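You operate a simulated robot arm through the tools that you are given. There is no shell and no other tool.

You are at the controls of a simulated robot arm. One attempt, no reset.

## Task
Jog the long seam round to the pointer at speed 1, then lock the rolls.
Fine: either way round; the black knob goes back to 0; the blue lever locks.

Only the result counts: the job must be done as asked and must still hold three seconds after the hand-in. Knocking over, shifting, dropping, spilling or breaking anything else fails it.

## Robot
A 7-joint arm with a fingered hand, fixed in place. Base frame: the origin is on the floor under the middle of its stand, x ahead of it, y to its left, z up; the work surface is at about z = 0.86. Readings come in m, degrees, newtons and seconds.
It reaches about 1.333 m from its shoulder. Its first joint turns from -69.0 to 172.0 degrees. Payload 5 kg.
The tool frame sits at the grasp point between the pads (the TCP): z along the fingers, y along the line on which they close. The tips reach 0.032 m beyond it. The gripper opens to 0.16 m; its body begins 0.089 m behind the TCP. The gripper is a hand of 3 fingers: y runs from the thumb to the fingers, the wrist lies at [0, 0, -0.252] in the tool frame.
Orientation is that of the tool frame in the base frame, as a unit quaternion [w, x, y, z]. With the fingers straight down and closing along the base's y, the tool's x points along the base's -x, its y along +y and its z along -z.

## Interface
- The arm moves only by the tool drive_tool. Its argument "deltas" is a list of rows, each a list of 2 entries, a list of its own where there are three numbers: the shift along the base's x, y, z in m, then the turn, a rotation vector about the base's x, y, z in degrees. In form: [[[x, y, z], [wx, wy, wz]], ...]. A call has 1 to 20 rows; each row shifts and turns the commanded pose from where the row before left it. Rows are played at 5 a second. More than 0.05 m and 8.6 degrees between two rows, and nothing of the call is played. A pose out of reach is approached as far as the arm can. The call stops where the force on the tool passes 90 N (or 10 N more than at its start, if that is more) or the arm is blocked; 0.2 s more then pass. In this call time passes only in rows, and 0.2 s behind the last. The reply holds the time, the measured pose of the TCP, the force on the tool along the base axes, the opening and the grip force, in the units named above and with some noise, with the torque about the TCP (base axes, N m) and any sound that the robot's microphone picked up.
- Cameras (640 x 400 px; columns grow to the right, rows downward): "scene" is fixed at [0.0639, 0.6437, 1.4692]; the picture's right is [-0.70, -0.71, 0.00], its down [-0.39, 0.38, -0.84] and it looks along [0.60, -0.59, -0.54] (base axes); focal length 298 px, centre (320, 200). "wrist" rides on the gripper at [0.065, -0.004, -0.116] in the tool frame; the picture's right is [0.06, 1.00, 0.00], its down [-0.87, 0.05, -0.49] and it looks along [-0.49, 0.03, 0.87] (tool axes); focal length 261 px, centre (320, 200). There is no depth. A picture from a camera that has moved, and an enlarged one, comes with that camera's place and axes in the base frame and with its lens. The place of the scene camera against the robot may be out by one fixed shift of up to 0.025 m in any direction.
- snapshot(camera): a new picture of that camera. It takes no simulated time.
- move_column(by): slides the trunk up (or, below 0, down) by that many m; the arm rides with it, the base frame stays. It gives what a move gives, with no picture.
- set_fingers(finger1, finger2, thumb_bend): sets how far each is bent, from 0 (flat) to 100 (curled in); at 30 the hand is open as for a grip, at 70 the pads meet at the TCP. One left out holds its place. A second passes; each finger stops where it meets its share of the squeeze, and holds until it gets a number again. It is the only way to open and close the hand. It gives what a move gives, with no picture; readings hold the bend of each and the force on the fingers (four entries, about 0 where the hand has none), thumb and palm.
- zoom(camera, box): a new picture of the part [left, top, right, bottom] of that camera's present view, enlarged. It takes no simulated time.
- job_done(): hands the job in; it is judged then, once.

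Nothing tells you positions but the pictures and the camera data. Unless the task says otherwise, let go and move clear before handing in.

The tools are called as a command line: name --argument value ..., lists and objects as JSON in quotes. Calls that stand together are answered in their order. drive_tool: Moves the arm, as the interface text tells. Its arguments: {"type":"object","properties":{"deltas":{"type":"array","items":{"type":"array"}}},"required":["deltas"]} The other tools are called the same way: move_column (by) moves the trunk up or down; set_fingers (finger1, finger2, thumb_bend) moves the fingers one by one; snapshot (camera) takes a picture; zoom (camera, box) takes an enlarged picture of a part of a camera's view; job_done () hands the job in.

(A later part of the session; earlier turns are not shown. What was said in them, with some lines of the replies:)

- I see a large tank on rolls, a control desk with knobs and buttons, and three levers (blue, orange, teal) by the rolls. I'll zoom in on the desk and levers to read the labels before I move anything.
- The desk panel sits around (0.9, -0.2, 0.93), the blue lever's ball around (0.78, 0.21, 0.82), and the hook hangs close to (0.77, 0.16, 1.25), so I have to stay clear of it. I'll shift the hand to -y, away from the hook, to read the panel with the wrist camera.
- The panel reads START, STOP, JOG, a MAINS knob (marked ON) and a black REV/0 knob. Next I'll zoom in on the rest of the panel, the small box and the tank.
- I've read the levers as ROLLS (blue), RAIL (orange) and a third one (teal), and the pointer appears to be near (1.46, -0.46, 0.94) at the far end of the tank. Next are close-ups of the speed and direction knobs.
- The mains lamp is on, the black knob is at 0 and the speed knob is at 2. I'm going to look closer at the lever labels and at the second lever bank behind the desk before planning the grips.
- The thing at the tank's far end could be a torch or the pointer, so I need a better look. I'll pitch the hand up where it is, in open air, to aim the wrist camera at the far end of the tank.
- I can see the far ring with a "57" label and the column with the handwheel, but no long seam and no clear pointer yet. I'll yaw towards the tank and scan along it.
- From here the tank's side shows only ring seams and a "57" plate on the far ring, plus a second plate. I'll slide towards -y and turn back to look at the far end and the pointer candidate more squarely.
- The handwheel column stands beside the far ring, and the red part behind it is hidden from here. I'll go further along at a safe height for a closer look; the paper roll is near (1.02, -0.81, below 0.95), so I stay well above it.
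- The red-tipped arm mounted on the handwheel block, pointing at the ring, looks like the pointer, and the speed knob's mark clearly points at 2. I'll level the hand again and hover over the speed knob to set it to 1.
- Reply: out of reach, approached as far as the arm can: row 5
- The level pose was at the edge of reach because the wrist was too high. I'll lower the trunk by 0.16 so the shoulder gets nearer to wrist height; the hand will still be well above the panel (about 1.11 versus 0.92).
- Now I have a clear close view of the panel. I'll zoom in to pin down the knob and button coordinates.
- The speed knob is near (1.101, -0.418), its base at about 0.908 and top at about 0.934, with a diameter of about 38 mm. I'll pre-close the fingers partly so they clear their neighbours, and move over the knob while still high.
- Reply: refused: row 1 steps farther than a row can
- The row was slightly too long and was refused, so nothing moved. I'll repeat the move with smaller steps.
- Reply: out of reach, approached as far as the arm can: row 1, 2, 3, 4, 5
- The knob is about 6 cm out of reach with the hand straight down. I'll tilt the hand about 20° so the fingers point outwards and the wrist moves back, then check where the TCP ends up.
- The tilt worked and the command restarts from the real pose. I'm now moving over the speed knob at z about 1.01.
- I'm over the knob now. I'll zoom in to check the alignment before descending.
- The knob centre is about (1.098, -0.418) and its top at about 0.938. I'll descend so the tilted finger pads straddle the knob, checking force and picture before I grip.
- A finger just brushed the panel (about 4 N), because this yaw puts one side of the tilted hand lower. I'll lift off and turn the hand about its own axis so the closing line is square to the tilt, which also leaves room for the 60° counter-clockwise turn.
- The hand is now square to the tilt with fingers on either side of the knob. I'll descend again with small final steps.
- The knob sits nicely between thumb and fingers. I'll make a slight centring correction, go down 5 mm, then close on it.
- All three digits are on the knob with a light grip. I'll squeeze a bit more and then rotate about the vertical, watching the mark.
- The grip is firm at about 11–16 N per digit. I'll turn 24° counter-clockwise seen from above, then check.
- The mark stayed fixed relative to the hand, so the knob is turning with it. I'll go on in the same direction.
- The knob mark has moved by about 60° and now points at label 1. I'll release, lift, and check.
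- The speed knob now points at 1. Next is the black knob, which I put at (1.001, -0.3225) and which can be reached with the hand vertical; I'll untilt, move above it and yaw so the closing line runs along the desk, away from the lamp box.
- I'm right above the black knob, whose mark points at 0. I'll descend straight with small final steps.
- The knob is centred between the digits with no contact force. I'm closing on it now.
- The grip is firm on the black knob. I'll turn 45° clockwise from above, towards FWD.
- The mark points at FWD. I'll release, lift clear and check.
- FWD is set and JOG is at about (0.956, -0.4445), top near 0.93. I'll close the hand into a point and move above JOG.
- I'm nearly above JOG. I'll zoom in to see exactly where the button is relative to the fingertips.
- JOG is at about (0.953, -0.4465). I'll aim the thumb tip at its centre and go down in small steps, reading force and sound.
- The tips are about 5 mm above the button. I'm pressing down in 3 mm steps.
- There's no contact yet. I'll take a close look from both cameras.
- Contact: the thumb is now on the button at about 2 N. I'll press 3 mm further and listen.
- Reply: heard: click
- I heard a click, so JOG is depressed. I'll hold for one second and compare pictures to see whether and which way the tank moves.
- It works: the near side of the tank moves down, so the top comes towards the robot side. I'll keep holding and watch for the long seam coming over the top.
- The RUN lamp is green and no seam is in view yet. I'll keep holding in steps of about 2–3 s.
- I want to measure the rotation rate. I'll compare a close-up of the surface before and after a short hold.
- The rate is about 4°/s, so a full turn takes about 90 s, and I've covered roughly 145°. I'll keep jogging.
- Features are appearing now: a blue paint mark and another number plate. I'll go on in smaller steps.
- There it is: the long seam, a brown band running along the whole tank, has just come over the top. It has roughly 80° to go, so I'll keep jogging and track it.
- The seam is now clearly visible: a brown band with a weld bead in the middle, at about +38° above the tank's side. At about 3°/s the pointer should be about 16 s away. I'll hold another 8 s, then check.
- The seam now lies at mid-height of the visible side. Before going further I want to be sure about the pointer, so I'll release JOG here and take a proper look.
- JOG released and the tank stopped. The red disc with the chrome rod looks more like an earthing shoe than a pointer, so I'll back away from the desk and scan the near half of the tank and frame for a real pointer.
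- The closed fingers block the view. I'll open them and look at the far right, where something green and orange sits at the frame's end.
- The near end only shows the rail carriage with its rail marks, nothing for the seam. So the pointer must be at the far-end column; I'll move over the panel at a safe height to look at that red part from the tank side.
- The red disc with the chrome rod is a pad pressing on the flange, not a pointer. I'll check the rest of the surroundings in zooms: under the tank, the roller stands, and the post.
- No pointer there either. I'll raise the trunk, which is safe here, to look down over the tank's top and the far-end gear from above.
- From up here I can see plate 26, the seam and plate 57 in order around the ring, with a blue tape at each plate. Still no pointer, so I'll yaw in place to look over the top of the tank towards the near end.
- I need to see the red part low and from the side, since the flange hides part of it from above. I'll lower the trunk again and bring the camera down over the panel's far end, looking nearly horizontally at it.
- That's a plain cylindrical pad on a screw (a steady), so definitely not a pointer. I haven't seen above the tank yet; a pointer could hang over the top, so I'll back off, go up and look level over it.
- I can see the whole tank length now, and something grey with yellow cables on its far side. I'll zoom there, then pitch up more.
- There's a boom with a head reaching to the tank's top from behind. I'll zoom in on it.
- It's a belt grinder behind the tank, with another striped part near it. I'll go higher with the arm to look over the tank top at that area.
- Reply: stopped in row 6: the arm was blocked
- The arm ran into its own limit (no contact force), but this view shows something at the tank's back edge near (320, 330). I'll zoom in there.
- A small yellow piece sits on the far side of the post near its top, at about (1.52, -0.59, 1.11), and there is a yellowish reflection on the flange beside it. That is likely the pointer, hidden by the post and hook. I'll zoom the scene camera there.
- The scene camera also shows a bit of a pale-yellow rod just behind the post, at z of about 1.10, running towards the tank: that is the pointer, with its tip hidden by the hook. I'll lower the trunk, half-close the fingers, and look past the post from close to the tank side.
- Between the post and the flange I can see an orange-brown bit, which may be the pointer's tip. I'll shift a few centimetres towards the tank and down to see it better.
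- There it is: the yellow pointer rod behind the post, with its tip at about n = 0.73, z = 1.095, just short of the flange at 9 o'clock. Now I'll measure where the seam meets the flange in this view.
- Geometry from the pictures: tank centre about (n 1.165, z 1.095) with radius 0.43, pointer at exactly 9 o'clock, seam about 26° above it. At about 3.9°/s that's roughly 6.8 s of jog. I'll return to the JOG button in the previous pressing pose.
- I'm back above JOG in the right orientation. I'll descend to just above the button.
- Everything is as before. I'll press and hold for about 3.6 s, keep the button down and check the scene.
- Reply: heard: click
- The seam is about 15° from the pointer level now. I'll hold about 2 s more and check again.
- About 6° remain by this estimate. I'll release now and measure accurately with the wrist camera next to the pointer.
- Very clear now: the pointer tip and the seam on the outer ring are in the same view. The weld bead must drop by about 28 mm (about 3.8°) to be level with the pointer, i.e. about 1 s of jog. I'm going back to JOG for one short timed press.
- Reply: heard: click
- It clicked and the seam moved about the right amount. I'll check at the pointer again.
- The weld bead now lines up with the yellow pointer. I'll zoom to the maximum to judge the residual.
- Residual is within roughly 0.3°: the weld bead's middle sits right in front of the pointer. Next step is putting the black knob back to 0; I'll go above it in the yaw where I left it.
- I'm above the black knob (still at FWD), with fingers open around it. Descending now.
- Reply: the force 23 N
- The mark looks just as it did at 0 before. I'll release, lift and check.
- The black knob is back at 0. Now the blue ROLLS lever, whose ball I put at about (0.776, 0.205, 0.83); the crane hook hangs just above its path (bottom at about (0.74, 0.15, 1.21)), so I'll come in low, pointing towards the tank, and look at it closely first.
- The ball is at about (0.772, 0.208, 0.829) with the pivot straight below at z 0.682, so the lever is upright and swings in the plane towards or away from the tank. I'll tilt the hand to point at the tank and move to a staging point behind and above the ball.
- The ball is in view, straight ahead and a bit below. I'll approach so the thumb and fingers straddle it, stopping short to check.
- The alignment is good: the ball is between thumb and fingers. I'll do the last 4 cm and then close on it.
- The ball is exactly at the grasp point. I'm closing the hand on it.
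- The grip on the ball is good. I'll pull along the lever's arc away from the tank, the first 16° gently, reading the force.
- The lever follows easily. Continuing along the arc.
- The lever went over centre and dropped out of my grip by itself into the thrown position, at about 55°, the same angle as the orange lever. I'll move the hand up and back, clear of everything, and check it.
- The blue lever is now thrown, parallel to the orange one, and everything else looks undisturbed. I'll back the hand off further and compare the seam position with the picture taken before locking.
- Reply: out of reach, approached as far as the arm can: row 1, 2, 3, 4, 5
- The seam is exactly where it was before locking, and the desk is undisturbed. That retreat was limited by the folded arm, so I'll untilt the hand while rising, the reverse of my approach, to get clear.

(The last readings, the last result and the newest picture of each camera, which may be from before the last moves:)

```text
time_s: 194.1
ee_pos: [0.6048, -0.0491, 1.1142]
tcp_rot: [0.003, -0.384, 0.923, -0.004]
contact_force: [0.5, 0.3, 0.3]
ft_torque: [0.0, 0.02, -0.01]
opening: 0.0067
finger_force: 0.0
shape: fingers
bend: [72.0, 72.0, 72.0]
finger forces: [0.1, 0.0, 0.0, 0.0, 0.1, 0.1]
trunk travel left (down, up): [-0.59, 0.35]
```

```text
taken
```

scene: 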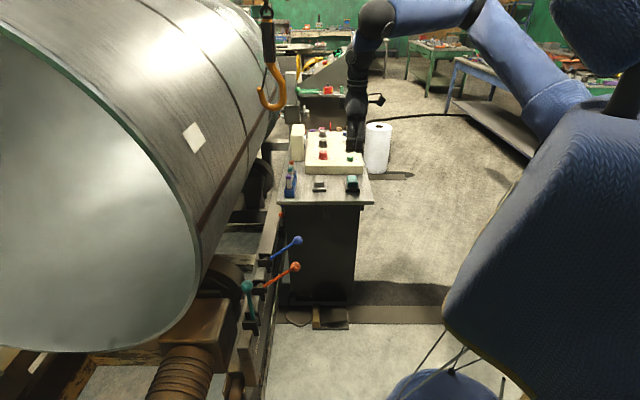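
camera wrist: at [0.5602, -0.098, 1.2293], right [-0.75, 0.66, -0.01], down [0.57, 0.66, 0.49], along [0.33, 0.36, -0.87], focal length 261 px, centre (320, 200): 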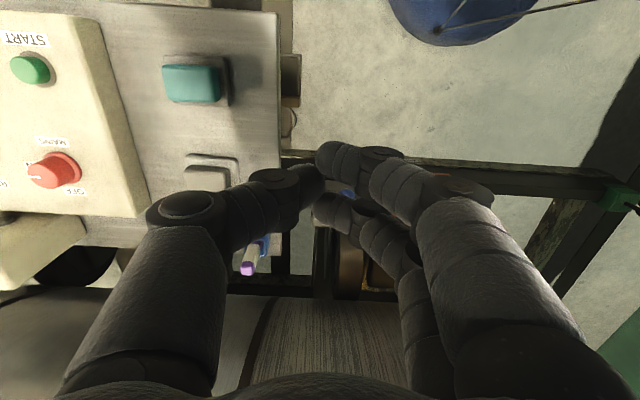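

The hand is clear. As a final check I'll take one more look at the pointer and seam with the rolls locked, using the same safe path over the desk as before.

drive_tool --deltas '[[[0.0288, -0.0323, 0.006], [0, 0, -2.25]], [[0.0288, -0.0323, 0.006], [0, 0, -2.25]], [[0.0288, -0.0323, 0.006], [0, 0, -2.25]], [[0.0288, -0.0323, 0.006], [0, 0, -2.25]], [[0.0288, -0.0323, 0.006], [0, 0, -2.25]], [[0.0288, -0.0323, 0.006], [0, 0, -2.25]], [[0.0288, -0.0323, 0.006], [0, 0, -2.25]], [[0.0288, -0.0323, 0.005], [0, 0, -2.25]], [[0.0288, -0.0323, 0.005], [0, 0, -2.25]], [[0.0288, -0.0323, 0.005], [0, 0, -2.25]], [[0.0288, -0.0323, 0.005], [0, 0, -2.25]], [[0.0288, -0.0323, 0.005], [0, 0, -2.25]]]'

set_fingers --finger1 58 --finger2 58 --thumb_bend 58

drive_tool --deltas '[[[0.0116, 0.0096, 0], [-1.041, -5.87, -4.837]], [[0.0116, 0.0096, 0], [-1.041, -5.87, -4.837]], [[0.0116, 0.0096, 0], [-1.041, -5.87, -4.837]], [[0.0116, 0.0096, 0], [-1.041, -5.87, -4.837]], [[0.0116, 0.0096, 0], [-1.041, -5.87, -4.837]], [[0.0116, 0.0096, 0], [-1.041, -5.87, -4.837]], [[0.0116, 0.0096, 0], [-1.041, -5.87, -4.837]], [[0.0116, 0.0096, 0], [-1.041, -5.87, -4.837]], [[0.0116, 0.0096, 0], [-1.041, -5.87, -4.837]], [[0.045, 0.018, 0.0], [0, 0, 0]], [[0.045, 0.018, 0.0], [0, 0, 0]], [[0.045, 0.018, 0.0], [0, 0, 0]]]'

zoom --camera "wrist" --box '[290, 165, 350, 215]'

zoom --camera "wrist" --box '[300, 182, 330, 206]'

```text
time_s: 196.7
ee_pos: [0.952, -0.4363, 1.18]
tcp_rot: [0.002, -0.158, 0.987, -0.005]
contact_force: [0.2, 0.3, -0.8]
ft_torque: [0.0, 0.03, 0.0]
opening: 0.0067
finger_force: 0.1
shape: fingers
bend: [72.0, 72.0, 72.0]
finger forces: [0.0, 0.0, 0.1, 0.0, 0.0, 0.1]
trunk travel left (down, up): [-0.59, 0.35]
```

```text
time_s: 197.7
ee_pos: [0.9504, -0.436, 1.1819]
tcp_rot: [0.002, -0.158, 0.987, -0.003]
contact_force: [0.7, 0.3, -0.2]
ft_torque: [0.03, -0.01, 0.0]
opening: 0.0586
finger_force: 0.1
shape: fingers
bend: [57.0, 57.0, 57.0]
finger forces: [0.0, 0.1, 0.0, 0.0, 0.1, 0.0]
trunk travel left (down, up): [-0.59, 0.35]
```

```text
time_s: 200.3
ee_pos: [1.1914, -0.2967, 1.1755]
tcp_rot: [0.415, 0.225, 0.869, -0.149]
contact_force: [0.6, 0.0, -1.0]
ft_torque: [0.0, 0.02, -0.06]
opening: 0.0588
finger_force: 0.1
shape: fingers
bend: [57.0, 57.0, 57.0]
finger forces: [0.0, 0.0, 0.0, 0.0, 0.0, 0.0]
trunk travel left (down, up): [-0.59, 0.35]
```

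```text
8.00 times, centred on (320, 190) of wrist
camera zoom: at [1.0764, -0.2317, 1.1937], right [0.48, 0.87, -0.12], down [0.19, 0.03, 0.98], along [0.86, -0.49, -0.15], focal length 2085 px, centre (320, 280)
```

zoom: 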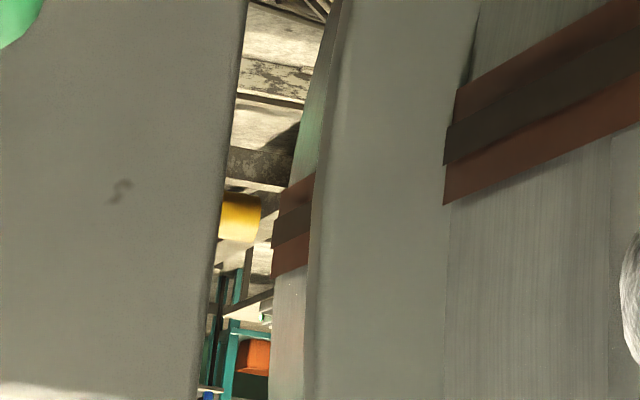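

```text
16.00 times, centred on (315, 194) of wrist
camera zoom: at [1.0764, -0.2317, 1.1937], right [0.48, 0.87, -0.12], down [0.19, 0.03, 0.98], along [0.86, -0.49, -0.15], focal length 4170 px, centre (400, 296)
```

zoom: 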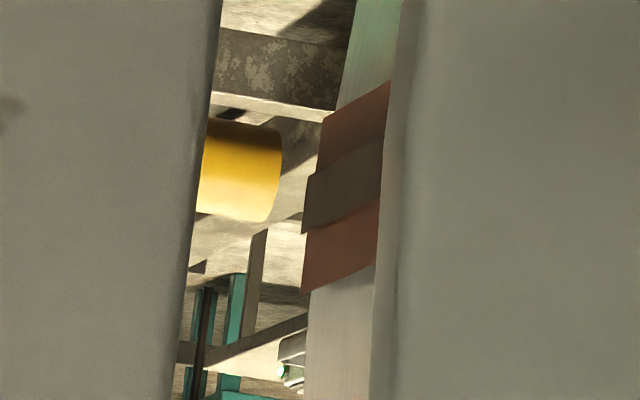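

The alignment holds with the rolls locked: the bead's centre meets the pointer's line within about 0.2–0.3°. To be sure the yellow rod really sits at the flange, I'll do a quick parallax check by raising the camera 6 cm.

drive_tool --deltas '[[[0, 0, 0.03], [0, 0, 0]], [[0, 0, 0.03], [0, 0, 0]]]'

zoom --camera "wrist" --box '[285, 150, 345, 200]'

zoom --camera "wrist" --box '[300, 158, 330, 182]'

```text
time_s: 200.9
ee_pos: [1.1867, -0.2965, 1.2381]
tcp_rot: [0.417, 0.226, 0.868, -0.149]
contact_force: [0.1, 0.3, 0.4]
ft_torque: [0.02, 0.0, -0.01]
opening: 0.0586
finger_force: 0.1
shape: fingers
bend: [57.0, 57.0, 57.0]
finger forces: [0.0, 0.1, 0.0, 0.1, 0.0, 0.0]
trunk travel left (down, up): [-0.59, 0.35]
```

```text
8.00 times, centred on (315, 175) of wrist
camera zoom: at [1.0722, -0.2317, 1.2565], right [0.48, 0.87, -0.12], down [0.18, 0.03, 0.98], along [0.86, -0.49, -0.14], focal length 2085 px, centre (360, 400)
```

zoom: 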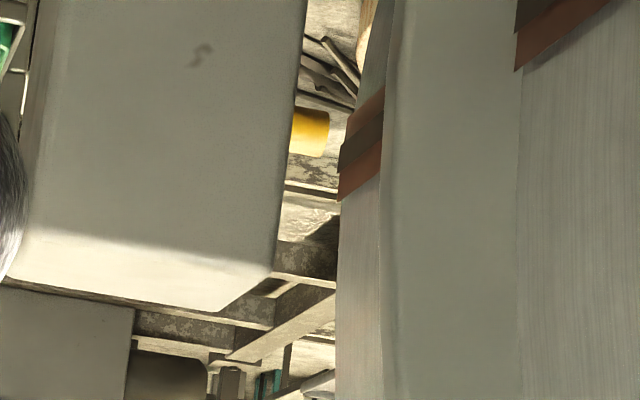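

```text
16.00 times, centred on (315, 170) of wrist
camera zoom: at [1.0722, -0.2317, 1.2565], right [0.48, 0.87, -0.12], down [0.18, 0.03, 0.98], along [0.86, -0.49, -0.14], focal length 4170 px, centre (400, 680)
```

zoom: 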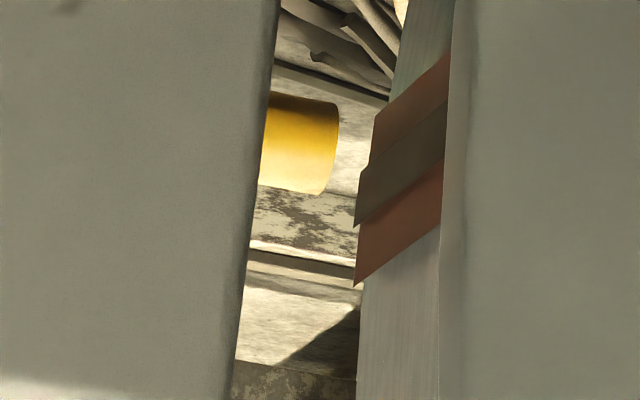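

The parallax confirms it: the rod moves with the post at the flange while the background shifts, and both views put the bead within about 0.3° of it. I'll now retract to a clear place away from tank, desk and hook.

drive_tool --deltas '[[[-0.045, -0.018, 0.0], [0, 0, 0]], [[-0.045, -0.018, 0.0], [0, 0, 0]], [[-0.045, -0.018, 0.0], [0, 0, 0]], [[-0.03, -0.0096, 0], [1.041, 5.87, 4.837]], [[-0.03, -0.0096, 0], [1.041, 5.87, 4.837]], [[-0.03, -0.0096, 0], [1.041, 5.87, 4.837]], [[-0.03, -0.0096, 0], [1.041, 5.87, 4.837]], [[-0.03, -0.0096, 0], [1.041, 5.87, 4.837]], [[-0.03, -0.0, 0], [1.041, 5.87, 4.837]], [[-0.03, 0.0, 0], [1.041, 5.87, 4.837]], [[-0.03, 0.0, 0], [1.041, 5.87, 4.837]], [[-0.03, 0.0, 0], [1.041, 5.87, 4.837]], [[-0.03, 0.0, 0], [0, 0, 0]], [[-0.03, 0.0, 0], [0, 0, 0]]]'

snapshot --camera "scene"

zoom --camera "scene" --box '[305, 125, 365, 165]'

zoom --camera "scene" --box '[230, 190, 320, 310]'

```text
time_s: 203.9
ee_pos: [0.721, -0.3991, 1.2392]
tcp_rot: [0.002, -0.158, 0.987, -0.004]
contact_force: [0.8, 0.2, 0.5]
ft_torque: [-0.02, 0.0, -0.03]
opening: 0.0587
finger_force: 0.1
shape: fingers
bend: [57.0, 57.0, 57.0]
finger forces: [0.0, 0.0, 0.0, 0.0, 0.1, 0.0]
trunk travel left (down, up): [-0.59, 0.35]
```

```text
taken
```

scene: 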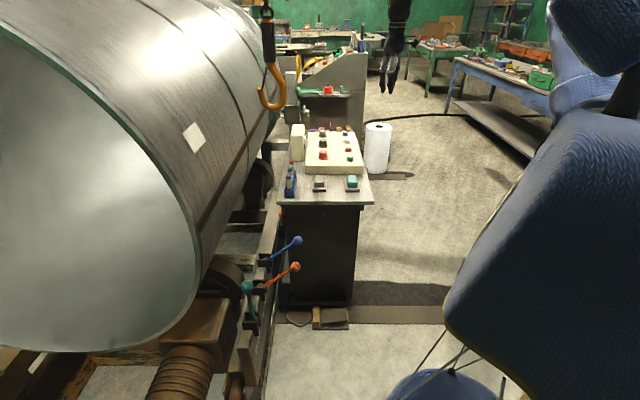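

```text
10.00 times, centred on (335, 145) of scene
camera zoom: at [0.0639, 0.6437, 1.4692], right [-0.7, -0.71, 0.0], down [-0.39, 0.38, -0.84], along [0.6, -0.59, -0.54], focal length 2979 px, centre (170, 750)
```

zoom: 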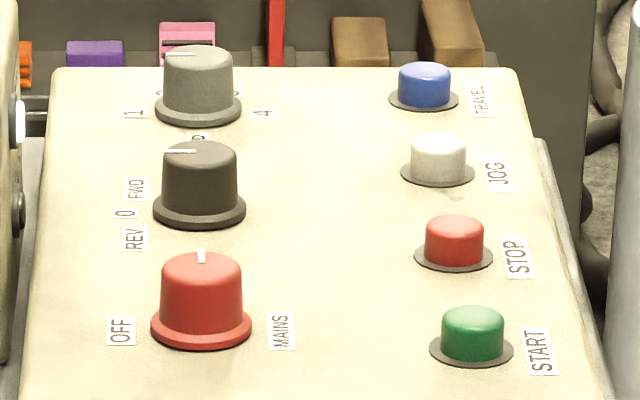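

```text
3.33 times, centred on (275, 250) of scene
camera zoom: at [0.0639, 0.6437, 1.4692], right [-0.7, -0.71, 0.0], down [-0.39, 0.38, -0.84], along [0.6, -0.59, -0.54], focal length 993 px, centre (470, 33)
```

zoom: 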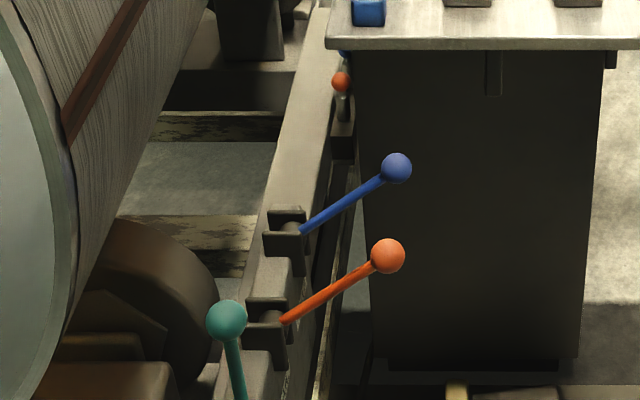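

The last pictures show the seam at the pointer, the speed knob at 1, the black knob at 0 and the blue ROLLS lever thrown over. The hand is clear and nothing else has moved, so I'm handing in the job.

job_done

```text
The job is handed in.
```

I jogged the long seam round to the pointer at speed 1, and the rolls are locked. The hand-in was accepted, but no verdict has come back yet.

- **Seam:** I took the yellow rod behind the far-end post as the pointer, since nothing is labelled as one. By the wrist camera, the middle of the weld sits within about 0.3° of it. I checked this again after locking and it had not moved.
- **Speed and direction:** I turned the speed knob from 2 to 1 before jogging. I jogged forward only, so the tank went most of a turn.
- **Black knob:** It is back at 0.
- **Blue ROLLS lever:** I pulled it away from the tank. It dropped the last part by itself and stopped parallel to the orange lever. I took that as locked because the tank turned freely with it upright; I did not try to turn the tank afterwards.

In the last pictures nothing else was moved or knocked. The hand is empty and clear.
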